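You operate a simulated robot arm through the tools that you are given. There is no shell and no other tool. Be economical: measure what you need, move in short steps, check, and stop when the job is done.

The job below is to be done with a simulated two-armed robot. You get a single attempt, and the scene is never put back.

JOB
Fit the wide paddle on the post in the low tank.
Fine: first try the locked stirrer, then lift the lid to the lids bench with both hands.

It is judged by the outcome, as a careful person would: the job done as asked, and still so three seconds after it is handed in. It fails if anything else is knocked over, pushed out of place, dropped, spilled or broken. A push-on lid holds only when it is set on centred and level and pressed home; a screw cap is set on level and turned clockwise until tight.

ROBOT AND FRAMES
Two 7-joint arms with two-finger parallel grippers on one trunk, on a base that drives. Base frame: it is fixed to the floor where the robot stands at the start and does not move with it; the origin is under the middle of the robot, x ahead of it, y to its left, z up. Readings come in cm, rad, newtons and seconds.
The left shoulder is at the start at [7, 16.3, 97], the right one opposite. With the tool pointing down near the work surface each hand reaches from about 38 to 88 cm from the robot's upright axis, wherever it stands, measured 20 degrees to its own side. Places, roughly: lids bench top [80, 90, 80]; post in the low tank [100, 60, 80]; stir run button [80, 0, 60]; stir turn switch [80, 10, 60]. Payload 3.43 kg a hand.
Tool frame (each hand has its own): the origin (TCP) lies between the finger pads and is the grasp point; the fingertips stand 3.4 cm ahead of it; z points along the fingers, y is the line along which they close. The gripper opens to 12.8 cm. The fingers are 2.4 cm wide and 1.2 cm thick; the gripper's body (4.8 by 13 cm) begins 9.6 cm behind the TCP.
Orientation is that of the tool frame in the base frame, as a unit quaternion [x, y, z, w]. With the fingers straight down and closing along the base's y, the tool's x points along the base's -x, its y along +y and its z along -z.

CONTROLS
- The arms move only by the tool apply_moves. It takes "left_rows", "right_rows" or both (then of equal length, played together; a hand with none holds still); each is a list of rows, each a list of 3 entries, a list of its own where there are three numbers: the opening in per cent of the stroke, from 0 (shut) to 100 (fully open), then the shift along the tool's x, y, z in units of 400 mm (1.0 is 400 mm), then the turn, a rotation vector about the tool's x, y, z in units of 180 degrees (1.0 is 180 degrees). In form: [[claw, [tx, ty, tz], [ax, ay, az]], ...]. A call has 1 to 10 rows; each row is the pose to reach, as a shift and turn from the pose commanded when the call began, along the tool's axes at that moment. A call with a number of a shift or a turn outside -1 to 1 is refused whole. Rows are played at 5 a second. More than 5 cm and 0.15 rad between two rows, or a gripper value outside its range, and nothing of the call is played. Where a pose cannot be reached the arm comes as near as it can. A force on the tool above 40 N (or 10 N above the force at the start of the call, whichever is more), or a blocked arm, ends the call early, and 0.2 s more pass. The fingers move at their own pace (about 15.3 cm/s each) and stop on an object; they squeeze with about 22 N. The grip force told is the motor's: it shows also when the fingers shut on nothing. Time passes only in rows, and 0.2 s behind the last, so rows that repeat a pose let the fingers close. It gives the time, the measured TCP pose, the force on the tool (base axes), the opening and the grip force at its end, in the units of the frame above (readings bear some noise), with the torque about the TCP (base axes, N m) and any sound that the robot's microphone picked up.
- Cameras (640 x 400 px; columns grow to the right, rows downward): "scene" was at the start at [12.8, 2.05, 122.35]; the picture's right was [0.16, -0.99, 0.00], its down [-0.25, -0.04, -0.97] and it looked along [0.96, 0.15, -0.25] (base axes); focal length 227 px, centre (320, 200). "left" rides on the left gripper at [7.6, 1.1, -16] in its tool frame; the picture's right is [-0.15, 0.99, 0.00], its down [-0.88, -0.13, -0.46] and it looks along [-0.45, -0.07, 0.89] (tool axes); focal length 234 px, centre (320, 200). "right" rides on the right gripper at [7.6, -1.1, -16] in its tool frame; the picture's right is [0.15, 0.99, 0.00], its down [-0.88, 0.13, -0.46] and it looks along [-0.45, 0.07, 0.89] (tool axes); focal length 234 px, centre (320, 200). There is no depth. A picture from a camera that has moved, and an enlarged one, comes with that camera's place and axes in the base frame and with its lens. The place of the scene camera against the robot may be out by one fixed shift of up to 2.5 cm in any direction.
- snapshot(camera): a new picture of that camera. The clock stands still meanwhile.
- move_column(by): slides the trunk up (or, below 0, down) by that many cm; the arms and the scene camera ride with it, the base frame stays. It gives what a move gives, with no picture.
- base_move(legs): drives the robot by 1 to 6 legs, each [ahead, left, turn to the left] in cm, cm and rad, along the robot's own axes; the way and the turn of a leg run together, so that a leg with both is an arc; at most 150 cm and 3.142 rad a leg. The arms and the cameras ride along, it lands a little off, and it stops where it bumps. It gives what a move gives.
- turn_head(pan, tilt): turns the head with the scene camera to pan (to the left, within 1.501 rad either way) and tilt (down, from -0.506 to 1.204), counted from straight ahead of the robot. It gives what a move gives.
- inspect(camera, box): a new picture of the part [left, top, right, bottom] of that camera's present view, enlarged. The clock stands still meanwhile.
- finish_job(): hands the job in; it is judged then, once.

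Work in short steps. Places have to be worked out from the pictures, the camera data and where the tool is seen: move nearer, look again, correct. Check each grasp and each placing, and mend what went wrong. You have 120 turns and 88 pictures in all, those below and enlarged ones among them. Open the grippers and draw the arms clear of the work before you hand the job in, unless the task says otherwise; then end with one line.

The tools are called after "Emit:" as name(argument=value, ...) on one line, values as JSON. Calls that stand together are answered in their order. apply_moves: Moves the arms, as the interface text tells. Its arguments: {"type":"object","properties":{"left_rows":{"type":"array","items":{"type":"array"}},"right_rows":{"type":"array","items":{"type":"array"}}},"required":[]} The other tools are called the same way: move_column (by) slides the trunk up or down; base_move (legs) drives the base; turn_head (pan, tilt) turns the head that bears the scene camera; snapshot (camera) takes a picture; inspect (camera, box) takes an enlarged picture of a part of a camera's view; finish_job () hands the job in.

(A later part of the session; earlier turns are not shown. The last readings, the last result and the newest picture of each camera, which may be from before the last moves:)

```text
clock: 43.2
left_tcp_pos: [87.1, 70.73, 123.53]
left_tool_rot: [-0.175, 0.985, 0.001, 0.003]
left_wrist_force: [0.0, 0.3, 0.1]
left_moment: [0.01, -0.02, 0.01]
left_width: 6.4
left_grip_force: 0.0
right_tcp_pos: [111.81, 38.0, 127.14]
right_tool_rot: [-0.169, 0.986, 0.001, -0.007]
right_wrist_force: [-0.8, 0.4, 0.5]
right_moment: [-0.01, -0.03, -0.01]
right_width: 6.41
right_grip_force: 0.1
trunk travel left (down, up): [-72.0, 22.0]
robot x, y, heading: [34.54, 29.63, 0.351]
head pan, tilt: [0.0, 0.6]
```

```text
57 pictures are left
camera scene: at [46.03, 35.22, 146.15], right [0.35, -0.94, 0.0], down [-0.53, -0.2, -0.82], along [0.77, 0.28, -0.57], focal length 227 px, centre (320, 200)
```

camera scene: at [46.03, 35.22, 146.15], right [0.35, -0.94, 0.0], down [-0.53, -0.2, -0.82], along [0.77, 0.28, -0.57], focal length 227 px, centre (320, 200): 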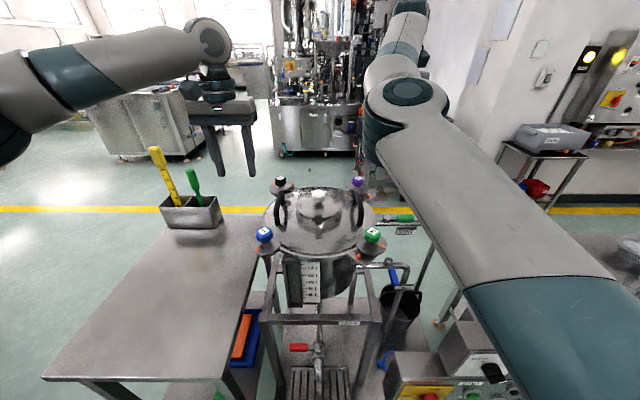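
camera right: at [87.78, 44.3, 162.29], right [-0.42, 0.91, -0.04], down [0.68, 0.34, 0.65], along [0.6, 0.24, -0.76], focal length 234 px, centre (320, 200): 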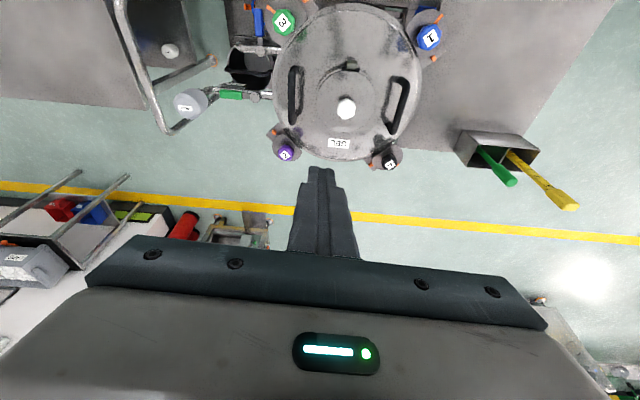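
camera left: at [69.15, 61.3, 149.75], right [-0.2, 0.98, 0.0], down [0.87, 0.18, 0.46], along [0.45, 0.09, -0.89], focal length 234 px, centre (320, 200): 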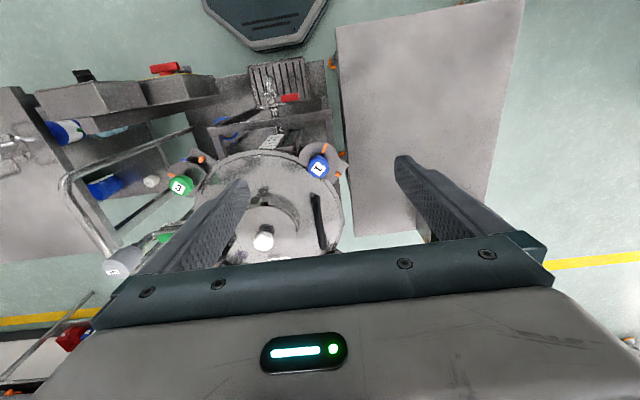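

Neither hand reached the handles; the arms seem limited when the hands are at or above shoulder height. I raise the trunk 18 cm and let the hands come down relative to the shoulders to test reach.

Emit:
move_column(by=18)

Emit:
apply_moves(left_rows=[[50, [0, 0, 0.1], [0, 0, 0]], [50, [0, 0, 0.2], [0, 0, 0]], [50, [0, 0, 0.3], [0, 0, 0]], [50, [0, 0, 0.4], [0, 0, 0]]])

Emit:
apply_moves(right_rows=[[50, [0, 0, 0.1], [0, 0, 0]], [50, [0, 0, 0.2], [0, 0, 0]], [50, [0, 0, 0.3], [0, 0, 0]], [50, [0, 0, 0.4], [0, 0, 0]]])

```text
clock: 45.2
left_tcp_pos: [86.95, 70.67, 141.45]
left_tool_rot: [-0.174, 0.985, 0.0, 0.002]
left_wrist_force: [0.6, 0.7, 0.1]
left_moment: [0.0, -0.01, 0.0]
left_width: 6.41
left_grip_force: 0.1
right_tcp_pos: [111.89, 38.39, 145.19]
right_tool_rot: [-0.172, 0.985, -0.002, -0.007]
right_wrist_force: [-0.1, 0.5, 0.1]
right_moment: [-0.01, -0.01, -0.02]
right_width: 6.4
right_grip_force: 0.1
trunk travel left (down, up): [-90.0, 4.0]
robot x, y, heading: [34.48, 29.71, 0.354]
head pan, tilt: [0.0, 0.6]
```

```text
clock: 46.2
left_tcp_pos: [87.06, 70.84, 125.21]
left_tool_rot: [-0.175, 0.985, 0.0, 0.001]
left_wrist_force: [0.0, -0.2, -0.7]
left_moment: [0.05, -0.02, 0.02]
left_width: 6.41
left_grip_force: 0.1
right_tcp_pos: [111.82, 38.37, 145.23]
right_tool_rot: [-0.173, 0.985, -0.001, -0.008]
right_wrist_force: [-0.2, 0.6, -0.2]
right_moment: [0.0, 0.01, -0.03]
right_width: 6.41
right_grip_force: 0.0
trunk travel left (down, up): [-90.0, 4.0]
robot x, y, heading: [34.27, 29.75, 0.349]
head pan, tilt: [0.0, 0.6]
```

```text
clock: 47.2
left_tcp_pos: [87.01, 70.89, 125.34]
left_tool_rot: [-0.174, 0.985, 0.0, 0.001]
left_wrist_force: [0.5, -0.1, -0.4]
left_moment: [-0.02, 0.01, -0.02]
left_width: 6.43
left_grip_force: 0.0
right_tcp_pos: [113.2, 38.56, 129.1]
right_tool_rot: [-0.173, 0.985, -0.002, -0.008]
right_wrist_force: [-0.5, 0.1, 0.6]
right_moment: [-0.06, -0.03, 0.01]
right_width: 6.41
right_grip_force: 0.1
right hand out of reach, approached as far as the arm can: row 1, 2, 3, 4
trunk travel left (down, up): [-90.0, 4.0]
robot x, y, heading: [34.38, 29.75, 0.351]
head pan, tilt: [0.0, 0.6]
```

Descending works now. I nudge both hands toward the handle positions to test reach at this height.

Emit:
apply_moves(left_rows=[[50, [-0.08, -0.05, 0.05], [0, 0, 0]], [50, [-0.16, -0.11, 0.1], [0, 0, 0]], [50, [-0.24, -0.17, 0.12], [0, 0, 0]], [50, [-0.24, -0.17, 0.12], [0, 0, 0]]])

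Emit:
apply_moves(right_rows=[[50, [0, 0, 0.05], [0, 0, 0]], [50, [0.05, 0.05, 0.12], [0, 0, 0]], [50, [0.1, 0.1, 0.18], [0, 0, 0]], [50, [0.1, 0.16, 0.2], [0, 0, 0]], [50, [0.1, 0.16, 0.2], [0, 0, 0]]])

```text
clock: 48.2
left_tcp_pos: [87.62, 71.83, 123.74]
left_tool_rot: [-0.174, 0.985, 0.0, 0.003]
left_wrist_force: [-0.3, -0.3, -0.6]
left_moment: [-0.01, 0.0, -0.01]
left_width: 6.41
left_grip_force: 0.1
left hand out of reach, approached as far as the arm can: row 1, 2, 3, 4
right_tcp_pos: [113.19, 38.37, 129.28]
right_tool_rot: [-0.173, 0.985, -0.001, -0.008]
right_wrist_force: [0.1, -0.1, 0.3]
right_moment: [-0.01, 0.03, 0.02]
right_width: 6.39
right_grip_force: 0.1
trunk travel left (down, up): [-90.0, 4.0]
robot x, y, heading: [34.88, 29.82, 0.35]
head pan, tilt: [0.0, 0.6]
```

```text
clock: 49.4
left_tcp_pos: [87.73, 71.81, 123.79]
left_tool_rot: [-0.174, 0.985, 0.001, 0.002]
left_wrist_force: [-0.7, 0.0, -1.1]
left_moment: [0.02, -0.01, 0.02]
left_width: 6.43
left_grip_force: 0.0
right_tcp_pos: [111.17, 43.92, 120.36]
right_tool_rot: [-0.173, 0.985, -0.001, -0.008]
right_wrist_force: [0.3, 0.0, -0.7]
right_moment: [0.0, 0.03, 0.0]
right_width: 6.41
right_grip_force: 0.0
right hand out of reach, approached as far as the arm can: row 2, 3, 4, 5
trunk travel left (down, up): [-90.0, 4.0]
robot x, y, heading: [34.88, 29.44, 0.348]
head pan, tilt: [0.0, 0.6]
```

The right hand is now nearly there but 4 cm too far out: the arms handle inward positions only at longer reach. I back the base 8 cm and then extend both hands to the handle positions.

Emit:
base_move(legs=[[-8, 0, 0]])

Emit:
apply_moves(left_rows=[[50, [-0.1, 0, 0], [0, 0, 0]], [50, [-0.2, -0.01, 0], [0, 0, 0]], [50, [-0.3, -0.03, 0], [0, 0, 0]], [50, [-0.4, -0.08, 0], [0, 0, 0]], [50, [-0.41, -0.14, 0], [0, 0, 0]], [50, [-0.41, -0.19, 0], [0, 0, 0]], [50, [-0.41, -0.19, 0], [0, 0, 0]]], right_rows=[[50, [-0.02, 0, 0], [0, 0, 0]], [50, [-0.05, 0, 0], [0, 0, 0]], [50, [-0.08, 0.01, 0], [0, 0, 0]], [50, [-0.095, 0.028, 0], [0, 0, 0]], [50, [-0.095, 0.028, 0], [0, 0, 0]], [50, [-0.095, 0.028, 0], [0, 0, 0]], [50, [-0.095, 0.028, 0], [0, 0, 0]]])

```text
clock: 50.4
left_tcp_pos: [81.06, 69.29, 123.16]
left_tool_rot: [-0.174, 0.985, -0.001, 0.0]
left_wrist_force: [1.1, 0.1, 0.0]
left_moment: [-0.03, 0.05, 0.03]
left_width: 6.39
left_grip_force: 0.2
right_tcp_pos: [104.63, 41.3, 119.75]
right_tool_rot: [-0.172, 0.985, -0.001, -0.01]
right_wrist_force: [0.6, 1.0, -1.4]
right_moment: [-0.02, 0.08, 0.02]
right_width: 6.41
right_grip_force: 0.0
trunk travel left (down, up): [-90.0, 4.0]
robot x, y, heading: [27.23, 26.61, 0.348]
head pan, tilt: [0.0, 0.6]
```

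```text
clock: 52.0
left_tcp_pos: [82.95, 73.37, 126.25]
left_tool_rot: [-0.173, 0.985, -0.001, 0.003]
left_wrist_force: [0.4, 0.5, -0.4]
left_moment: [-0.01, -0.01, 0.01]
left_width: 6.39
left_grip_force: 0.0
left hand out of reach, approached as far as the arm can: row 1, 2, 3, 4, 5, 6, 7
right_tcp_pos: [107.13, 43.5, 120.18]
right_tool_rot: [-0.171, 0.985, -0.002, -0.009]
right_wrist_force: [0.8, 0.8, 1.3]
right_moment: [0.0, 0.03, 0.0]
right_width: 6.4
right_grip_force: 0.2
trunk travel left (down, up): [-90.0, 4.0]
robot x, y, heading: [27.0, 27.18, 0.354]
head pan, tilt: [0.0, 0.6]
```

The right hand sits over its handle, but the left arm is caught in its high-elbow posture. I turn the left hand to point forward and back down, as happened with the right, so its elbow drops.

Emit:
apply_moves(left_rows=[[50, [0, 0, -0.05], [0, -0.047, 0]], [50, [0, 0, -0.1], [0, -0.094, 0]], [50, [0, 0, -0.15], [0, -0.141, 0]], [50, [0, 0, -0.2], [0, -0.188, 0]], [50, [0, 0, -0.22], [0, -0.235, 0]], [50, [0, 0, -0.24], [0, -0.282, 0]], [50, [0, -0.02, -0.24], [0, -0.329, 0]], [50, [0, -0.04, -0.24], [0, -0.376, 0]], [50, [0, -0.06, -0.24], [0, -0.423, 0]], [50, [0, -0.08, -0.24], [0, -0.47, 0]]])

Emit:
snapshot(camera="scene")

```text
clock: 54.2
left_tcp_pos: [84.79, 70.7, 136.0]
left_tool_rot: [-0.129, 0.727, 0.116, 0.665]
left_wrist_force: [0.6, 1.1, 0.9]
left_moment: [0.02, 0.01, -0.01]
left_width: 6.39
left_grip_force: 0.1
right_tcp_pos: [107.35, 43.58, 120.05]
right_tool_rot: [-0.171, 0.985, -0.001, -0.009]
right_wrist_force: [-0.6, -0.1, -1.2]
right_moment: [0.0, 0.01, 0.01]
right_width: 6.41
right_grip_force: 0.2
trunk travel left (down, up): [-90.0, 4.0]
robot x, y, heading: [27.37, 27.06, 0.348]
head pan, tilt: [0.0, 0.6]
```

```text
56 pictures are left
camera scene: at [38.92, 32.57, 164.15], right [0.34, -0.94, 0.0], down [-0.53, -0.19, -0.82], along [0.77, 0.28, -0.57], focal length 227 px, centre (320, 200)
```

scene: 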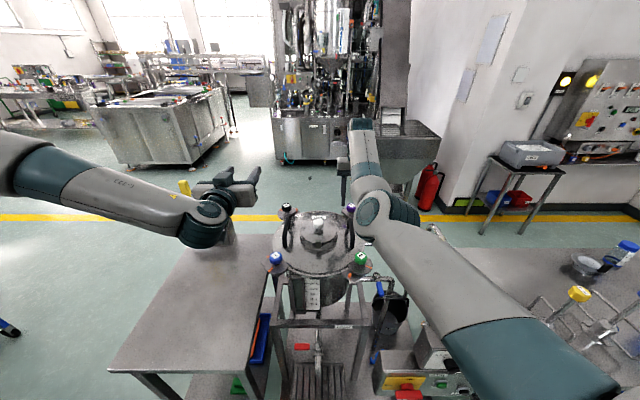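

I continue: with the hand pointing forward I move it inward and a bit farther, then will turn it down there.

Emit:
apply_moves(left_rows=[[50, [0, -0.08, 0.03], [0, 0, 0]], [50, [0, -0.16, 0.06], [0, 0, 0]], [50, [0.0, -0.22, 0.1], [0, 0, 0]]])

Emit:
apply_moves(left_rows=[[50, [-0.02, 0, 0], [0, 0.047, 0]], [50, [-0.02, 0, 0], [0, 0.094, 0]], [50, [-0.02, 0, 0], [0, 0.141, 0]], [50, [-0.02, 0, 0], [0, 0.188, 0]], [50, [-0.02, 0, 0], [0, 0.235, 0]], [50, [-0.02, 0, 0], [0, 0.282, 0]], [50, [-0.02, 0, 0], [0, 0.329, 0]], [50, [-0.02, 0, 0], [0, 0.376, 0]], [50, [-0.02, 0, 0], [0, 0.423, 0]], [50, [-0.02, 0, 0], [0, 0.47, 0]]])

```text
clock: 55.0
left_tcp_pos: [89.46, 66.98, 137.55]
left_tool_rot: [-0.128, 0.727, 0.115, 0.665]
left_wrist_force: [0.1, 0.1, 0.5]
left_moment: [0.01, 0.01, -0.03]
left_width: 6.38
left_grip_force: 0.1
left hand out of reach, approached as far as the arm can: row 2, 3
right_tcp_pos: [107.08, 43.6, 120.29]
right_tool_rot: [-0.172, 0.985, -0.001, -0.008]
right_wrist_force: [0.0, -0.1, 0.0]
right_moment: [0.02, -0.02, 0.01]
right_width: 6.42
right_grip_force: 0.1
trunk travel left (down, up): [-90.0, 4.0]
robot x, y, heading: [26.91, 27.17, 0.355]
head pan, tilt: [0.0, 0.6]
```

```text
clock: 57.2
left_tcp_pos: [81.88, 70.14, 137.08]
left_tool_rot: [-0.174, 0.985, -0.001, 0.003]
left_wrist_force: [-0.7, -0.2, -0.8]
left_moment: [0.01, 0.0, -0.01]
left_width: 6.42
left_grip_force: 0.0
left hand out of reach, approached as far as the arm can: row 7, 8, 9, 10
right_tcp_pos: [107.16, 43.61, 120.19]
right_tool_rot: [-0.172, 0.985, -0.001, -0.008]
right_wrist_force: [0.7, 0.6, -0.4]
right_moment: [-0.01, -0.02, -0.01]
right_width: 6.43
right_grip_force: 0.1
trunk travel left (down, up): [-90.0, 4.0]
robot x, y, heading: [27.15, 27.12, 0.351]
head pan, tilt: [0.0, 0.6]
```

Still limited. I test whether yawing the left hand frees its reach.

Emit:
apply_moves(left_rows=[[50, [0, 0, 0], [0, 0, -0.045]], [50, [0, 0, 0], [0, 0, -0.09]], [50, [0, 0, 0], [0, 0, -0.13]], [50, [-0.1, -0.03, 0.0], [0, 0, -0.13]], [50, [-0.2, -0.06, 0.0], [0, 0, -0.13]], [50, [-0.3, -0.1, 0.0], [0, 0, -0.13]]])

```text
clock: 58.6
left_tcp_pos: [83.15, 73.15, 136.03]
left_tool_rot: [-0.37, 0.929, 0.0, 0.003]
left_wrist_force: [0.3, 0.1, 0.4]
left_moment: [0.0, 0.02, 0.0]
left_width: 6.41
left_grip_force: 0.0
left hand out of reach, approached as far as the arm can: row 4, 5, 6
right_tcp_pos: [107.26, 43.51, 120.14]
right_tool_rot: [-0.172, 0.985, -0.002, -0.007]
right_wrist_force: [0.2, 0.0, 0.5]
right_moment: [-0.02, 0.02, 0.03]
right_width: 6.41
right_grip_force: 0.0
trunk travel left (down, up): [-90.0, 4.0]
robot x, y, heading: [27.07, 27.19, 0.351]
head pan, tilt: [0.0, 0.6]
```

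Counter-clockwise does not help; I try clockwise.

Emit:
apply_moves(left_rows=[[50, [0, 0, 0], [0, 0, 0.045]], [50, [0, 0, 0], [0, 0, 0.09]], [50, [0, 0, 0], [0, 0, 0.135]], [50, [0, 0, 0], [0, 0, 0.18]], [50, [0, 0, 0], [0, 0, 0.225]], [50, [0, 0, 0], [0, 0, 0.27]], [50, [-0.08, -0.06, 0.0], [0, 0, 0.27]], [50, [-0.16, -0.12, 0.0], [0, 0, 0.27]], [50, [-0.24, -0.18, 0.0], [0, 0, 0.27]]])

```text
clock: 60.6
left_tcp_pos: [84.05, 76.11, 135.74]
left_tool_rot: [0.045, 0.999, 0.001, 0.004]
left_wrist_force: [0.1, -0.1, -0.1]
left_moment: [0.0, -0.02, -0.02]
left_width: 6.4
left_grip_force: 0.0
left hand out of reach, approached as far as the arm can: row 7, 8, 9
right_tcp_pos: [107.21, 43.56, 120.25]
right_tool_rot: [-0.172, 0.985, -0.002, -0.007]
right_wrist_force: [-0.3, 0.0, 0.2]
right_moment: [0.01, 0.02, 0.01]
right_width: 6.41
right_grip_force: 0.1
trunk travel left (down, up): [-90.0, 4.0]
robot x, y, heading: [27.31, 26.65, 0.352]
head pan, tilt: [0.0, 0.6]
```

Yaw is not the limit; the left elbow is swung too far out. I bring the left hand up and in to the mirror of the right's start pose so the elbow can fold down.

Emit:
apply_moves(left_rows=[[50, [0, 0, -0.1], [0, 0, -0.045]], [50, [0, 0, -0.2], [0, 0, -0.09]], [50, [0, 0, -0.3], [0, 0, -0.14]], [50, [0, 0, -0.4], [0, 0, -0.14]], [50, [0, 0, -0.5], [0, 0, -0.14]], [50, [0, 0, -0.6], [0, 0, -0.14]], [50, [0, 0, -0.7], [0, 0, -0.14]]])

Emit:
apply_moves(left_rows=[[50, [0.1, 0, 0], [0, 0, 0]], [50, [0.2, 0, 0], [0, 0, 0]], [50, [0.3, -0.03, 0], [0, 0, 0]], [50, [0.4, -0.08, 0], [0, 0, 0]], [50, [0.5, -0.14, 0], [0, 0, 0]], [50, [0.58, -0.22, 0], [0, 0, 0]], [50, [0.66, -0.3, 0], [0, 0, 0]], [50, [0.67, -0.38, 0], [0, 0, 0]]])

```text
refused: row 3 steps farther than a row can; nothing moved
```

```text
clock: 62.4
left_tcp_pos: [55.9, 63.16, 135.72]
left_tool_rot: [0.045, 0.999, 0.002, 0.003]
left_wrist_force: [-0.1, 0.6, 0.3]
left_moment: [0.03, 0.01, 0.0]
left_width: 6.4
left_grip_force: 0.1
right_tcp_pos: [107.21, 43.44, 120.12]
right_tool_rot: [-0.171, 0.985, 0.0, -0.008]
right_wrist_force: [-0.7, 0.2, -1.0]
right_moment: [0.04, 0.01, -0.04]
right_width: 6.36
right_grip_force: 0.1
trunk travel left (down, up): [-90.0, 4.0]
robot x, y, heading: [27.22, 26.97, 0.347]
head pan, tilt: [0.0, 0.6]
```

It moved freely close in. Now I restore the yaw and try going inward to near the centre line at this short distance.

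Emit:
apply_moves(left_rows=[[50, [-0.05, 0, 0], [0, 0, -0.045]], [50, [-0.1, 0, 0], [0, 0, -0.09]], [50, [-0.15, 0, 0], [0, 0, -0.135]], [50, [-0.15, 0, 0], [0, 0, -0.14]]])

Emit:
apply_moves(left_rows=[[50, [0, -0.1, 0], [0, 0, 0]], [50, [0, -0.2, 0], [0, 0, 0]], [50, [0, -0.3, 0], [0, 0, 0]], [50, [0, -0.4, 0], [0, 0, 0]], [50, [0, -0.45, 0], [0, 0, 0]]])

Emit:
snapshot(camera="scene")

```text
clock: 63.4
left_tcp_pos: [61.77, 62.95, 135.83]
left_tool_rot: [-0.174, 0.985, -0.001, 0.002]
left_wrist_force: [0.3, -0.1, -1.1]
left_moment: [0.03, -0.02, 0.01]
left_width: 6.42
left_grip_force: 0.0
right_tcp_pos: [107.09, 43.56, 120.26]
right_tool_rot: [-0.172, 0.985, -0.002, -0.008]
right_wrist_force: [0.0, 0.2, -0.2]
right_moment: [-0.01, -0.01, -0.01]
right_width: 6.41
right_grip_force: 0.0
trunk travel left (down, up): [-90.0, 4.0]
robot x, y, heading: [27.19, 26.79, 0.349]
head pan, tilt: [0.0, 0.6]
```

```text
clock: 64.6
left_tcp_pos: [65.75, 53.26, 135.7]
left_tool_rot: [-0.175, 0.985, 0.0, 0.002]
left_wrist_force: [0.5, -0.2, 0.3]
left_moment: [0.01, -0.01, 0.01]
left_width: 6.42
left_grip_force: 0.1
left hand out of reach, approached as far as the arm can: row 3, 4, 5
right_tcp_pos: [107.14, 43.39, 120.15]
right_tool_rot: [-0.173, 0.985, -0.001, -0.008]
right_wrist_force: [0.6, -0.1, 0.0]
right_moment: [0.01, -0.01, 0.04]
right_width: 6.38
right_grip_force: 0.0
trunk travel left (down, up): [-90.0, 4.0]
robot x, y, heading: [27.18, 26.88, 0.354]
head pan, tilt: [0.0, 0.6]
```

```text
55 pictures are left
camera scene: at [38.76, 32.41, 164.16], right [0.34, -0.94, 0.0], down [-0.53, -0.19, -0.83], along [0.77, 0.28, -0.57], focal length 227 px, centre (320, 200)
```

scene: 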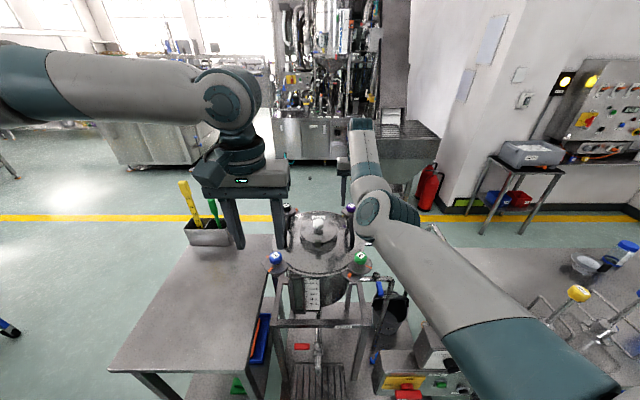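

The left elbow is very high and outward. I tilt the left fingers outward while moving out, which should force the elbow down, then will turn it back.

Emit:
apply_moves(left_rows=[[50, [-0.02, 0.07, 0], [-0.045, 0, 0]], [50, [-0.04, 0.14, 0], [-0.09, 0, 0]], [50, [-0.06, 0.21, 0], [-0.135, 0, 0]], [50, [-0.08, 0.28, 0], [-0.18, 0, 0]], [50, [-0.1, 0.35, 0], [-0.225, 0, 0]], [50, [-0.1, 0.42, 0], [-0.27, 0, 0]], [50, [-0.1, 0.49, 0], [-0.315, 0, 0]], [50, [-0.1, 0.55, 0], [-0.36, 0, 0]], [50, [-0.1, 0.55, 0], [-0.4, 0, 0]]])

Emit:
snapshot(camera="scene")

```text
clock: 66.6
left_tcp_pos: [55.85, 86.0, 135.39]
left_tool_rot: [-0.141, 0.804, 0.57, -0.095]
left_wrist_force: [0.0, -0.9, 0.4]
left_moment: [0.01, 0.0, 0.0]
left_width: 6.41
left_grip_force: 0.1
left hand out of reach, approached as far as the arm can: row 1, 2, 3, 4, 5, 6, 7, 8, 9
right_tcp_pos: [107.18, 43.68, 120.29]
right_tool_rot: [-0.172, 0.985, -0.001, -0.009]
right_wrist_force: [-0.1, 0.1, 0.9]
right_moment: [0.0, -0.01, -0.02]
right_width: 6.39
right_grip_force: 0.0
trunk travel left (down, up): [-90.0, 4.0]
robot x, y, heading: [27.1, 26.87, 0.35]
head pan, tilt: [0.0, 0.6]
```

```text
54 pictures are left
camera scene: at [38.71, 32.57, 164.16], right [0.34, -0.94, 0.0], down [-0.53, -0.19, -0.82], along [0.78, 0.28, -0.57], focal length 227 px, centre (320, 200)
```

scene: 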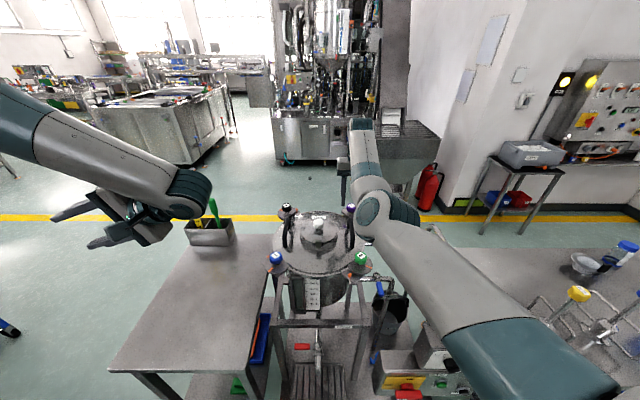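

The elbow is still high. At the start it was low, with the hand high and outward; I go back there by lifting the left hand well above the shoulder while turning it down again.

Emit:
apply_moves(left_rows=[[50, [-0.02, 0.1, -0.035], [0.045, 0, 0]], [50, [-0.04, 0.2, -0.07], [0.09, 0, 0]], [50, [-0.06, 0.3, -0.105], [0.135, 0, 0]], [50, [-0.08, 0.4, -0.14], [0.18, 0, 0]], [50, [-0.1, 0.5, -0.175], [0.225, 0, 0]], [50, [-0.12, 0.6, -0.21], [0.27, 0, 0]], [50, [-0.14, 0.7, -0.245], [0.315, 0, 0]], [50, [-0.16, 0.8, -0.28], [0.36, 0, 0]], [50, [-0.18, 0.9, -0.315], [0.4, 0, 0]]])

Emit:
snapshot(camera="scene")

```text
clock: 68.6
left_tcp_pos: [60.5, 87.19, 168.68]
left_tool_rot: [-0.174, 0.985, 0.0, 0.006]
left_wrist_force: [0.0, -0.7, 0.5]
left_moment: [-0.02, -0.04, 0.02]
left_width: 6.4
left_grip_force: 0.1
left hand out of reach, approached as far as the arm can: row 8, 9
right_tcp_pos: [107.06, 43.64, 120.33]
right_tool_rot: [-0.172, 0.985, -0.002, -0.006]
right_wrist_force: [-0.5, -0.3, -0.1]
right_moment: [0.02, 0.0, -0.01]
right_width: 6.39
right_grip_force: 0.1
trunk travel left (down, up): [-90.0, 4.0]
robot x, y, heading: [27.01, 27.01, 0.353]
head pan, tilt: [0.0, 0.6]
```

```text
53 pictures are left
camera scene: at [38.53, 32.51, 164.18], right [0.34, -0.94, 0.0], down [-0.53, -0.19, -0.83], along [0.78, 0.28, -0.56], focal length 227 px, centre (320, 200)
```

scene: 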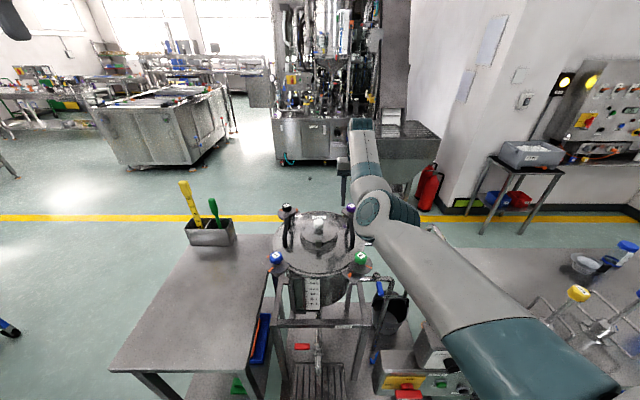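

Hand is now high and outward as at the start. I extend it forward first, staying outward and high, before coming inward.

Emit:
apply_moves(left_rows=[[50, [-0.1, 0, 0], [0, 0, 0]], [50, [-0.2, 0, 0], [0, 0, 0]], [50, [-0.3, 0, 0], [0, 0, 0]], [50, [-0.4, -0.03, 0], [0, 0, 0]], [50, [-0.5, -0.06, 0], [0, 0, 0]]])

Emit:
turn_head(pan=0.5, tilt=0.4)

Emit:
snapshot(camera="scene")

```text
clock: 69.8
left_tcp_pos: [71.92, 89.24, 160.97]
left_tool_rot: [-0.175, 0.985, 0.001, 0.003]
left_wrist_force: [0.7, -0.5, -0.1]
left_moment: [0.01, 0.01, 0.01]
left_width: 6.42
left_grip_force: 0.0
left hand out of reach, approached as far as the arm can: row 1, 2, 3, 4, 5
right_tcp_pos: [107.28, 43.67, 120.04]
right_tool_rot: [-0.171, 0.985, -0.002, -0.009]
right_wrist_force: [0.0, -0.8, -1.2]
right_moment: [0.03, 0.02, -0.02]
right_width: 6.4
right_grip_force: 0.2
trunk travel left (down, up): [-90.0, 4.0]
robot x, y, heading: [27.27, 27.02, 0.347]
head pan, tilt: [0.0, 0.6]
```

```text
clock: 70.8
left_tcp_pos: [71.66, 89.04, 161.12]
left_tool_rot: [-0.174, 0.985, 0.0, 0.005]
left_wrist_force: [-0.5, 0.5, -0.1]
left_moment: [0.04, -0.04, -0.01]
left_width: 6.4
left_grip_force: 0.1
right_tcp_pos: [107.19, 43.54, 120.17]
right_tool_rot: [-0.172, 0.985, -0.002, -0.008]
right_wrist_force: [0.3, -0.7, -0.2]
right_moment: [0.01, -0.04, -0.02]
right_width: 6.41
right_grip_force: 0.1
trunk travel left (down, up): [-90.0, 4.0]
robot x, y, heading: [27.22, 27.18, 0.351]
head pan, tilt: [0.499, 0.4]
```

```text
52 pictures are left
camera scene: at [36.52, 36.36, 165.99], right [0.75, -0.66, 0.0], down [-0.26, -0.29, -0.92], along [0.61, 0.69, -0.39], focal length 227 px, centre (320, 200)
```

scene: 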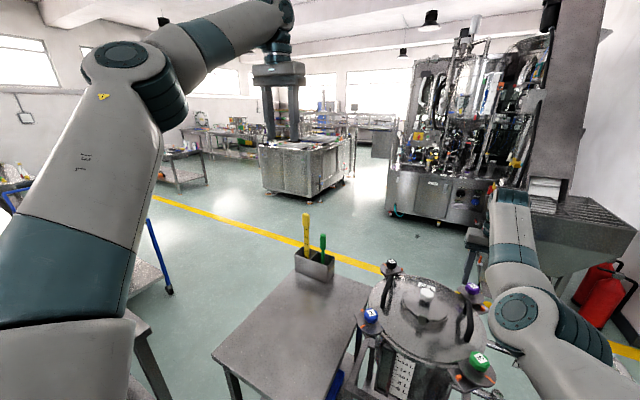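

Now the left elbow is low, mirroring the right arm. I descend some and sweep inward and forward.

Emit:
apply_moves(left_rows=[[50, [0.03, -0.03, 0.1], [0, 0, 0]], [50, [0.03, -0.08, 0.2], [0, 0, 0]], [50, [0.0, -0.16, 0.28], [0, 0, 0]], [50, [-0.06, -0.24, 0.35], [0, 0, 0]], [50, [-0.12, -0.32, 0.42], [0, 0, 0]], [50, [-0.18, -0.4, 0.48], [0, 0, 0]]])

```text
clock: 72.2
left_tcp_pos: [83.42, 76.96, 141.43]
left_tool_rot: [-0.176, 0.984, -0.002, 0.002]
left_wrist_force: [0.9, -0.2, 0.4]
left_moment: [0.01, 0.02, 0.01]
left_width: 6.41
left_grip_force: 0.1
left hand out of reach, approached as far as the arm can: row 6
right_tcp_pos: [107.49, 43.84, 119.9]
right_tool_rot: [-0.173, 0.985, -0.002, -0.01]
right_wrist_force: [0.5, 0.3, -0.1]
right_moment: [0.01, 0.0, -0.03]
right_width: 6.4
right_grip_force: 0.1
trunk travel left (down, up): [-90.0, 4.0]
robot x, y, heading: [26.87, 27.13, 0.35]
head pan, tilt: [0.499, 0.4]
```

Good progress. I continue purely inward and downward.

Emit:
apply_moves(left_rows=[[50, [0.03, -0.08, 0.05], [0, 0, 0]], [50, [0.05, -0.16, 0.1], [0, 0, 0]], [50, [0.05, -0.24, 0.15], [0, 0, 0]], [50, [0.05, -0.32, 0.2], [0, 0, 0]]])

Emit:
snapshot(camera="scene")

```text
clock: 73.2
left_tcp_pos: [80.58, 66.96, 133.99]
left_tool_rot: [-0.175, 0.985, 0.0, 0.003]
left_wrist_force: [-0.2, 0.2, 0.2]
left_moment: [0.01, -0.03, 0.0]
left_width: 6.38
left_grip_force: 0.0
left hand out of reach, approached as far as the arm can: row 1, 2, 3, 4
right_tcp_pos: [107.24, 43.52, 120.29]
right_tool_rot: [-0.172, 0.985, -0.002, -0.008]
right_wrist_force: [0.0, -0.2, 0.4]
right_moment: [0.02, 0.01, -0.01]
right_width: 6.41
right_grip_force: 0.0
trunk travel left (down, up): [-90.0, 4.0]
robot x, y, heading: [27.56, 27.3, 0.347]
head pan, tilt: [0.499, 0.4]
```

```text
51 pictures are left
camera scene: at [36.53, 36.35, 165.99], right [0.75, -0.66, 0.0], down [-0.26, -0.29, -0.92], along [0.61, 0.69, -0.39], focal length 227 px, centre (320, 200)
```

scene: 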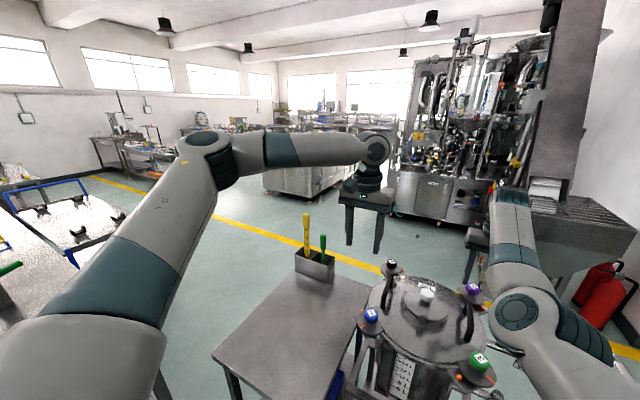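

Now the geometry is clear: the left elbow is up and out, while the right's is low and forward. Pointing the left fingers forward and upward should force that elbow down.

Emit:
apply_moves(left_rows=[[50, [0, 0.02, -0.04], [0, -0.047, 0]], [50, [0, 0.04, -0.08], [0, -0.094, 0]], [50, [0, 0.06, -0.12], [0, -0.141, 0]], [50, [0, 0.08, -0.16], [0, -0.188, 0]], [50, [0, 0.08, -0.2], [0, -0.235, 0]], [50, [0, 0.08, -0.24], [0, -0.282, 0]], [50, [0, 0.08, -0.28], [0, -0.329, 0]], [50, [0, 0.08, -0.32], [0, -0.376, 0]], [50, [0, 0.08, -0.36], [0, -0.423, 0]], [50, [0, 0.08, -0.4], [0, -0.47, 0]]])

Emit:
apply_moves(left_rows=[[50, [0, 0, 0], [0, -0.047, 0]], [50, [0, 0, 0], [0, -0.094, 0]], [50, [0, 0, 0], [0, -0.141, 0]], [50, [0, 0, 0.0], [0, -0.188, 0]], [50, [0, 0, 0.0], [0, -0.235, 0]], [50, [0, -0.1, 0.0], [0, -0.28, 0]], [50, [0, -0.2, 0.0], [0, -0.3, 0]]])

Emit:
snapshot(camera="scene")

```text
clock: 75.4
left_tcp_pos: [79.49, 70.19, 149.69]
left_tool_rot: [-0.129, 0.726, 0.117, 0.665]
left_wrist_force: [0.6, 1.2, 0.8]
left_moment: [-0.02, -0.03, 0.0]
left_width: 6.41
left_grip_force: 0.1
right_tcp_pos: [107.22, 43.67, 120.04]
right_tool_rot: [-0.173, 0.985, -0.002, -0.008]
right_wrist_force: [1.3, 0.1, 0.2]
right_moment: [0.0, 0.02, 0.01]
right_width: 6.4
right_grip_force: 0.0
trunk travel left (down, up): [-90.0, 4.0]
robot x, y, heading: [27.35, 27.29, 0.352]
head pan, tilt: [0.499, 0.4]
```

```text
clock: 77.0
left_tcp_pos: [78.62, 66.01, 152.17]
left_tool_rot: [-0.061, 0.344, 0.162, 0.923]
left_wrist_force: [-0.3, -0.3, 0.2]
left_moment: [-0.01, 0.07, -0.03]
left_width: 6.41
left_grip_force: 0.0
left hand out of reach, approached as far as the arm can: row 6, 7
right_tcp_pos: [107.05, 43.56, 120.3]
right_tool_rot: [-0.172, 0.985, -0.001, -0.008]
right_wrist_force: [0.1, 0.5, -0.6]
right_moment: [0.0, -0.03, 0.0]
right_width: 6.42
right_grip_force: 0.0
trunk travel left (down, up): [-90.0, 4.0]
robot x, y, heading: [27.36, 26.9, 0.354]
head pan, tilt: [0.499, 0.4]
```

```text
50 pictures are left
camera scene: at [36.4, 36.46, 165.99], right [0.75, -0.66, 0.0], down [-0.26, -0.29, -0.92], along [0.61, 0.69, -0.39], focal length 227 px, centre (320, 200)
```

scene: 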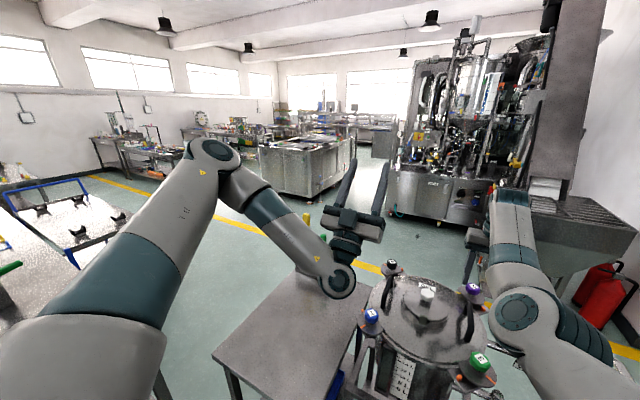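

That elbow will not drop, but I don't need it to: the handle bars run along the forward axis, so I can tilt each hand about that axis (wrists outward) to gain inward reach. First I turn the left hand back to pointing down, slightly farther out.

Emit:
apply_moves(left_rows=[[50, [0, 0.02, 0], [0, 0.047, 0]], [50, [0, 0.05, 0], [0, 0.094, 0]], [50, [0, 0.08, 0], [0, 0.141, 0]], [50, [0, 0.11, 0], [0, 0.188, 0]], [50, [0, 0.14, 0], [0, 0.235, 0]], [50, [0, 0.17, 0], [0, 0.282, 0]], [50, [0, 0.2, 0], [0, 0.329, 0]], [50, [0, 0.22, 0], [0, 0.376, 0]], [50, [0, 0.24, 0], [0, 0.423, 0]], [50, [0, 0.25, 0], [0, 0.47, 0]]])

Emit:
apply_moves(left_rows=[[50, [0, 0, 0], [0, 0.047, 0]], [50, [0, 0, 0], [0, 0.094, 0]], [50, [0, 0, 0], [0, 0.141, 0]], [50, [0, 0, 0], [0, 0.188, 0]], [50, [0, 0, 0], [0, 0.235, 0]], [50, [0, 0, 0], [0, 0.282, 0]], [50, [0, 0, 0], [0, 0.302, 0]]])

Emit:
base_move(legs=[[0, -5, 0], [7, 0, 0]])

```text
clock: 79.2
left_tcp_pos: [75.36, 75.52, 151.95]
left_tool_rot: [-0.153, 0.876, 0.079, 0.45]
left_wrist_force: [-0.3, 0.6, 0.1]
left_moment: [0.0, 0.02, 0.02]
left_width: 6.42
left_grip_force: 0.0
right_tcp_pos: [107.17, 43.37, 120.19]
right_tool_rot: [-0.171, 0.985, 0.0, -0.008]
right_wrist_force: [1.0, -0.8, -0.3]
right_moment: [0.04, -0.02, -0.02]
right_width: 6.42
right_grip_force: 0.0
trunk travel left (down, up): [-90.0, 4.0]
robot x, y, heading: [27.08, 27.66, 0.35]
head pan, tilt: [0.499, 0.4]
```

```text
clock: 80.8
left_tcp_pos: [75.52, 75.49, 151.81]
left_tool_rot: [-0.174, 0.985, -0.001, -0.002]
left_wrist_force: [-0.3, -0.3, 0.5]
left_moment: [0.0, 0.0, -0.02]
left_width: 6.37
left_grip_force: 0.1
right_tcp_pos: [107.2, 43.61, 120.17]
right_tool_rot: [-0.172, 0.985, -0.002, -0.009]
right_wrist_force: [-0.5, 0.3, 1.2]
right_moment: [-0.06, 0.0, 0.0]
right_width: 6.37
right_grip_force: 0.1
trunk travel left (down, up): [-90.0, 4.0]
robot x, y, heading: [26.94, 27.16, 0.355]
head pan, tilt: [0.499, 0.4]
```

```text
clock: 82.3
left_tcp_pos: [82.25, 73.36, 152.35]
left_tool_rot: [-0.176, 0.984, -0.002, 0.005]
left_wrist_force: [-1.2, 0.8, -0.1]
left_moment: [-0.03, -0.15, 0.02]
left_width: 6.4
left_grip_force: 0.1
right_tcp_pos: [114.35, 41.6, 120.89]
right_tool_rot: [-0.174, 0.985, -0.002, -0.004]
right_wrist_force: [-0.2, -1.0, 1.0]
right_moment: [-0.03, -0.13, -0.03]
right_width: 6.42
right_grip_force: 0.0
trunk travel left (down, up): [-90.0, 4.0]
robot x, y, heading: [35.01, 24.7, 0.356]
head pan, tilt: [0.499, 0.4]
```

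Base is 5 cm right and nearer. Now I tilt both hands 30° with wrists outward and move to pre-grasp points 15 cm back along the fingers from each handle.

Emit:
apply_moves(left_rows=[[50, [-0.03, 0.02, 0.1], [0.04, 0, 0]], [50, [-0.06, 0.02, 0.2], [0.08, 0, 0]], [50, [-0.1, 0.02, 0.3], [0.12, 0, 0]], [50, [-0.14, 0.0, 0.4], [0.1667, 0, 0]], [50, [-0.18, -0.02, 0.5], [0.1667, 0, 0]], [50, [-0.22, -0.04, 0.6], [0.1667, 0, 0]], [50, [-0.26, -0.06, 0.7], [0.1667, 0, 0]], [50, [-0.3, -0.075, 0.8], [0.1667, 0, 0]], [50, [-0.32, -0.084, 0.87], [0.1667, 0, 0]]], right_rows=[[50, [0.02, -0.01, 0], [-0.04, 0, 0]], [50, [0.04, -0.02, 0], [-0.08, 0, 0]], [50, [0.06, -0.04, 0.01], [-0.12, 0, 0]], [50, [0.08, -0.05, 0.02], [-0.1667, 0, 0]], [50, [0.1, -0.06, 0.03], [-0.1667, 0, 0]], [50, [0.12, -0.07, 0.05], [-0.1667, 0, 0]], [50, [0.14, -0.075, 0.07], [-0.1667, 0, 0]], [50, [0.158, -0.078, 0.085], [-0.1667, 0, 0]], [50, [0.158, -0.078, 0.085], [-0.1667, 0, 0]]])

Emit:
turn_head(pan=0.05, tilt=0.75)

Emit:
snapshot(camera="scene")

```text
clock: 84.3
left_tcp_pos: [92.89, 74.4, 118.91]
left_tool_rot: [-0.17, 0.951, -0.255, 0.048]
left_wrist_force: [-0.5, 0.7, -0.3]
left_moment: [-0.01, -0.01, 0.01]
left_width: 6.4
left_grip_force: 0.1
left hand out of reach, approached as far as the arm can: row 8, 9
right_tcp_pos: [111.03, 36.51, 117.07]
right_tool_rot: [-0.167, 0.951, 0.254, -0.053]
right_wrist_force: [0.1, 0.1, 0.4]
right_moment: [-0.02, -0.03, -0.01]
right_width: 6.41
right_grip_force: 0.0
right hand out of reach, approached as far as the arm can: row 8, 9
trunk travel left (down, up): [-90.0, 4.0]
robot x, y, heading: [35.18, 25.11, 0.354]
head pan, tilt: [0.499, 0.4]
```

```text
clock: 85.2
left_tcp_pos: [93.2, 74.24, 118.78]
left_tool_rot: [-0.17, 0.951, -0.255, 0.047]
left_wrist_force: [-0.1, 0.1, -0.7]
left_moment: [0.02, -0.01, -0.01]
left_width: 6.39
left_grip_force: 0.1
right_tcp_pos: [111.12, 36.35, 116.89]
right_tool_rot: [-0.167, 0.951, 0.254, -0.054]
right_wrist_force: [-0.2, -0.1, -0.8]
right_moment: [0.01, 0.0, 0.0]
right_width: 6.4
right_grip_force: 0.0
trunk travel left (down, up): [-90.0, 4.0]
robot x, y, heading: [35.12, 24.84, 0.354]
head pan, tilt: [0.051, 0.75]
```

```text
49 pictures are left
camera scene: at [46.34, 30.35, 162.87], right [0.39, -0.92, 0.0], down [-0.63, -0.27, -0.73], along [0.67, 0.29, -0.68], focal length 227 px, centre (320, 200)
```

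scene: 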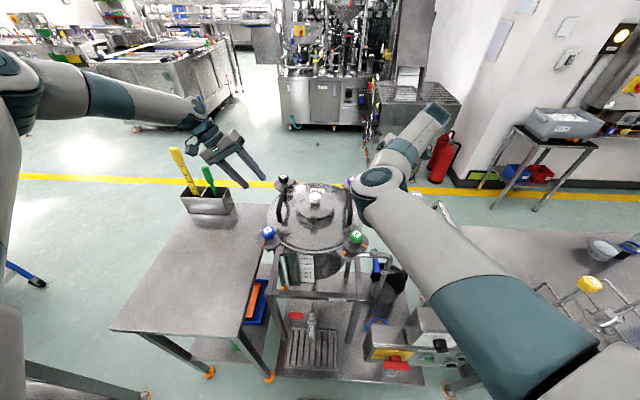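

Nearly: left falls 2 cm short, right sits 1.5 cm too far. Turning the robot about 0.2 rad to the right brings the left handle nearer and the right farther. I lift both hands 8 cm, then re-stand.

Emit:
apply_moves(left_rows=[[50, [0, -0.05, -0.087], [0, 0, 0]], [50, [0, -0.1, -0.173], [0, 0, 0]]], right_rows=[[50, [0, 0.05, -0.087], [0, 0, 0]], [50, [0, 0.1, -0.173], [0, 0, 0]]])

Emit:
base_move(legs=[[0, 0, -0.204], [0.8, 12.4, 0]])

```text
clock: 85.8
left_tcp_pos: [92.79, 74.25, 126.8]
left_tool_rot: [-0.169, 0.951, -0.255, 0.047]
left_wrist_force: [0.2, 0.0, 0.4]
left_moment: [0.01, -0.03, 0.05]
left_width: 6.38
left_grip_force: 0.1
right_tcp_pos: [111.52, 36.31, 125.05]
right_tool_rot: [-0.167, 0.951, 0.255, -0.052]
right_wrist_force: [0.0, -0.2, 0.0]
right_moment: [-0.01, -0.04, -0.04]
right_width: 6.41
right_grip_force: 0.0
right hand out of reach, approached as far as the arm can: row 1, 2
trunk travel left (down, up): [-90.0, 4.0]
robot x, y, heading: [35.5, 24.56, 0.354]
head pan, tilt: [0.051, 0.75]
```

```text
clock: 87.8
left_tcp_pos: [100.9, 73.38, 126.71]
left_tool_rot: [-0.071, 0.964, -0.257, 0.019]
left_wrist_force: [-0.3, -0.4, -0.4]
left_moment: [0.08, 0.01, 0.01]
left_width: 6.42
left_grip_force: 0.1
right_tcp_pos: [111.68, 32.29, 124.89]
right_tool_rot: [-0.067, 0.963, 0.26, -0.027]
right_wrist_force: [0.2, 0.1, -0.2]
right_moment: [0.09, -0.02, -0.01]
right_width: 6.39
right_grip_force: 0.0
trunk travel left (down, up): [-90.0, 4.0]
robot x, y, heading: [34.25, 36.68, 0.145]
head pan, tilt: [0.051, 0.75]
```

I yaw both hands back onto the handle axis and move to 10 cm short of each bar along the fingers.

Emit:
apply_moves(left_rows=[[50, [0.03, 0.04, 0.07], [0, -0.0106, -0.018]], [50, [0.06, 0.08, 0.145], [0, -0.0212, -0.037]], [50, [0.09, 0.12, 0.22], [0, -0.0318, -0.0551]], [50, [0.115, 0.155, 0.289], [0, -0.0318, -0.0551]]], right_rows=[[50, [0.01, 0.002, 0.08], [0, 0.0106, -0.018]], [50, [0.025, 0.004, 0.16], [0, 0.0212, -0.037]], [50, [0.04, 0.006, 0.24], [0, 0.0318, -0.0551]], [50, [0.053, 0.008, 0.33], [0, 0.0318, -0.0551]]])

Emit:
snapshot(camera="left")

Emit:
snapshot(camera="right")

```text
clock: 88.8
left_tcp_pos: [96.27, 72.71, 113.52]
left_tool_rot: [-0.167, 0.951, -0.255, 0.046]
left_wrist_force: [-0.7, -0.1, 0.5]
left_moment: [0.01, 0.02, -0.02]
left_width: 6.42
left_grip_force: 0.1
right_tcp_pos: [110.33, 36.69, 116.6]
right_tool_rot: [-0.165, 0.951, 0.256, -0.053]
right_wrist_force: [-0.4, -0.1, -0.1]
right_moment: [0.01, 0.0, 0.01]
right_width: 6.39
right_grip_force: 0.1
right hand out of reach, approached as far as the arm can: row 1, 2, 3, 4
trunk travel left (down, up): [-90.0, 4.0]
robot x, y, heading: [34.3, 36.93, 0.148]
head pan, tilt: [0.051, 0.75]
```

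```text
48 pictures are left
camera left: at [86.24, 78.61, 126.82], right [-0.15, 0.85, -0.5], down [0.79, 0.41, 0.46], along [0.6, -0.32, -0.74], focal length 234 px, centre (320, 200)
```

left: 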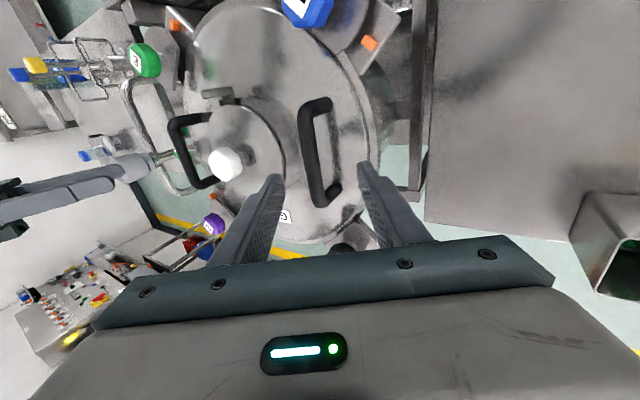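

```text
47 pictures are left
camera right: at [106.6, 25.64, 129.96], right [-0.42, 0.76, 0.5], down [0.88, 0.19, 0.45], along [0.24, 0.62, -0.74], focal length 234 px, centre (320, 200)
```

right: 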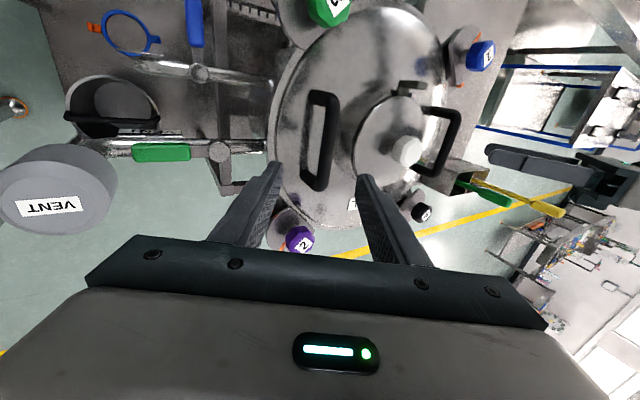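

Left is exactly placed. The right hand is about 3 cm short, so I enlarge its view to judge where the bar is.

Emit:
inspect(camera="right", box=[230, 60, 430, 210])

Emit:
inspect(camera="left", box=[230, 70, 430, 220])

```text
2.67 times, centred on (330, 135) of right
camera zoom: at [106.6, 25.64, 129.96], right [-0.42, 0.76, 0.5], down [0.88, 0.19, 0.45], along [0.24, 0.62, -0.74], focal length 624 px, centre (293, 373)
```

zoom: 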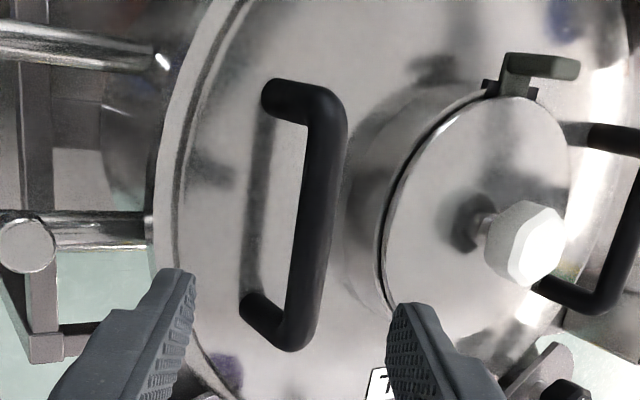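

```text
2.67 times, centred on (330, 145) of left
camera zoom: at [86.24, 78.61, 126.82], right [-0.15, 0.85, -0.5], down [0.79, 0.41, 0.46], along [0.6, -0.32, -0.74], focal length 624 px, centre (293, 347)
```

zoom: 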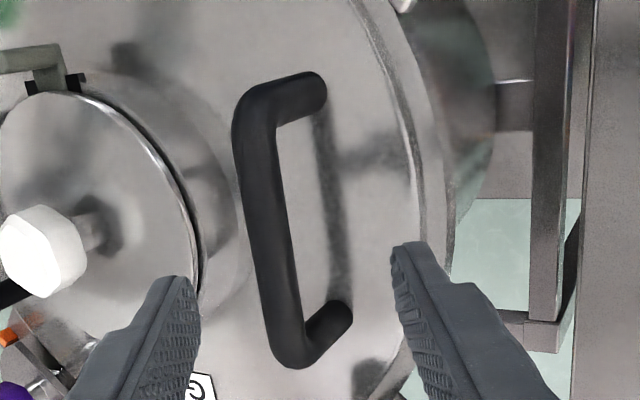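

Bars are clear: left bar at (98.3, 67.1, 105), right bar at (106.7, 43.7, 105). I tilt the right hand another 15° to ease its wrist and reposition it in front of its bar.

Emit:
apply_moves(right_rows=[[40, [0, -0.03, 0], [-0.042, 0, 0]], [40, [0, -0.063, 0], [-0.083, 0, 0]], [40, [0, -0.063, 0], [-0.083, 0, 0]]])

```text
clock: 89.6
left_tcp_pos: [96.21, 72.61, 113.58]
left_tool_rot: [-0.166, 0.951, -0.257, 0.044]
left_wrist_force: [-0.5, 0.2, -0.3]
left_moment: [0.0, -0.02, 0.01]
left_width: 6.42
left_grip_force: 0.0
right_tcp_pos: [111.11, 34.51, 115.39]
right_tool_rot: [-0.155, 0.91, 0.378, -0.073]
right_wrist_force: [0.2, 0.0, 0.0]
right_moment: [0.0, -0.01, 0.0]
right_width: 5.1
right_grip_force: 0.0
trunk travel left (down, up): [-90.0, 4.0]
robot x, y, heading: [34.19, 37.26, 0.147]
head pan, tilt: [0.051, 0.75]
```

Commands restart from the measured pose, good. I bring the right hand to its pre-grasp line.

Emit:
apply_moves(right_rows=[[40, [0.012, -0.003, 0.05], [0, 0, 0]], [40, [0.0235, -0.005, 0.1], [0, 0, 0]], [40, [0.0235, -0.005, 0.1], [0, 0, 0]]])

```text
clock: 90.4
left_tcp_pos: [96.4, 72.71, 113.58]
left_tool_rot: [-0.166, 0.951, -0.256, 0.045]
left_wrist_force: [-1.0, -0.3, -0.6]
left_moment: [0.01, 0.01, -0.02]
left_width: 6.41
left_grip_force: 0.1
right_tcp_pos: [109.3, 36.64, 112.63]
right_tool_rot: [-0.155, 0.91, 0.377, -0.073]
right_wrist_force: [1.1, 0.9, -1.1]
right_moment: [0.02, -0.03, 0.05]
right_width: 5.13
right_grip_force: 0.0
trunk travel left (down, up): [-90.0, 4.0]
robot x, y, heading: [34.29, 37.23, 0.148]
head pan, tilt: [0.051, 0.75]
```

Both aligned. I advance both hands along their fingers so the bars enter between the pads.

Emit:
apply_moves(left_rows=[[45, [0.001, -0.01, 0.05], [0, 0, 0]], [45, [0.002, -0.02, 0.1], [0, 0, 0]], [45, [0.003, -0.02, 0.15], [0, 0, 0]], [45, [0.0035, -0.02, 0.19], [0, 0, 0]], [45, [0.0035, -0.02, 0.225], [0, 0, 0]]], right_rows=[[40, [0, 0, 0.05], [0, 0, 0]], [40, [0, 0, 0.1], [0, 0, 0]], [40, [0, 0, 0.15], [0, 0, 0]], [40, [0, 0, 0.19], [0, 0, 0]], [40, [0, 0, 0.225], [0, 0, 0]]])

Emit:
inspect(camera="right", box=[230, 60, 430, 260])

Emit:
inspect(camera="left", box=[230, 60, 430, 260])

```text
clock: 91.6
left_tcp_pos: [95.32, 69.16, 109.69]
left_tool_rot: [-0.167, 0.951, -0.256, 0.044]
left_wrist_force: [-0.7, 0.5, -0.9]
left_moment: [0.01, 0.01, 0.04]
left_width: 5.78
left_grip_force: 0.0
left hand out of reach, approached as far as the arm can: row 2, 3, 4, 5
right_tcp_pos: [107.08, 42.67, 106.22]
right_tool_rot: [-0.155, 0.91, 0.378, -0.073]
right_wrist_force: [-0.4, -0.5, 0.5]
right_moment: [0.01, -0.01, 0.04]
right_width: 5.11
right_grip_force: 0.0
trunk travel left (down, up): [-90.0, 4.0]
robot x, y, heading: [34.29, 36.79, 0.143]
head pan, tilt: [0.051, 0.75]
```

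```text
2.00 times, centred on (330, 160) of right
camera zoom: at [104.31, 28.78, 116.81], right [-0.36, 0.61, 0.71], down [0.91, 0.08, 0.4], along [0.19, 0.79, -0.59], focal length 468 px, centre (300, 280)
```

zoom: 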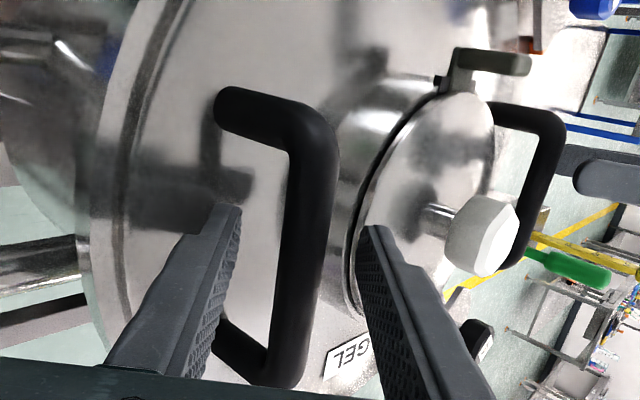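

```text
2.00 times, centred on (330, 160) of left
camera zoom: at [85.16, 75.05, 122.9], right [-0.15, 0.85, -0.5], down [0.79, 0.41, 0.46], along [0.59, -0.32, -0.74], focal length 468 px, centre (300, 280)
```

zoom: 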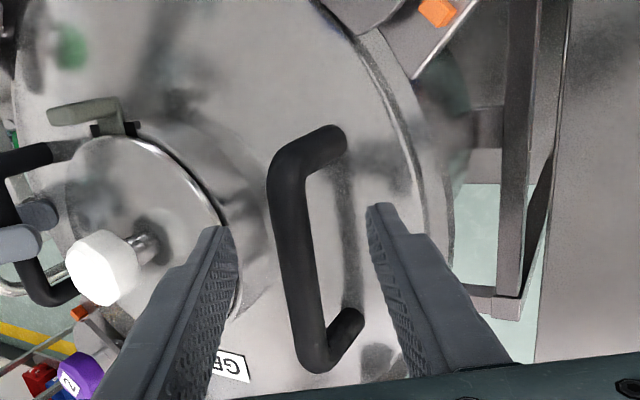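

The right bar lies between its fingers. The left is about 4 cm short, so I tilt it 15° more as well, backing slightly first.

Emit:
apply_moves(left_rows=[[42, [-0.01, 0.03, -0.03], [0.042, 0, 0]], [42, [-0.03, 0.044, -0.04], [0.083, 0, 0]], [42, [-0.053, 0.044, -0.04], [0.083, 0, 0]]])

```text
clock: 92.4
left_tcp_pos: [92.18, 71.19, 115.11]
left_tool_rot: [-0.159, 0.911, -0.376, 0.066]
left_wrist_force: [0.7, -0.3, 0.0]
left_moment: [0.03, 0.0, -0.02]
left_width: 5.39
left_grip_force: 0.0
left hand out of reach, approached as far as the arm can: row 1, 2, 3
right_tcp_pos: [107.26, 42.57, 106.21]
right_tool_rot: [-0.154, 0.91, 0.378, -0.074]
right_wrist_force: [-0.3, -1.0, -0.6]
right_moment: [0.04, 0.03, 0.0]
right_width: 5.12
right_grip_force: 0.0
trunk travel left (down, up): [-90.0, 4.0]
robot x, y, heading: [34.11, 37.09, 0.147]
head pan, tilt: [0.051, 0.75]
```

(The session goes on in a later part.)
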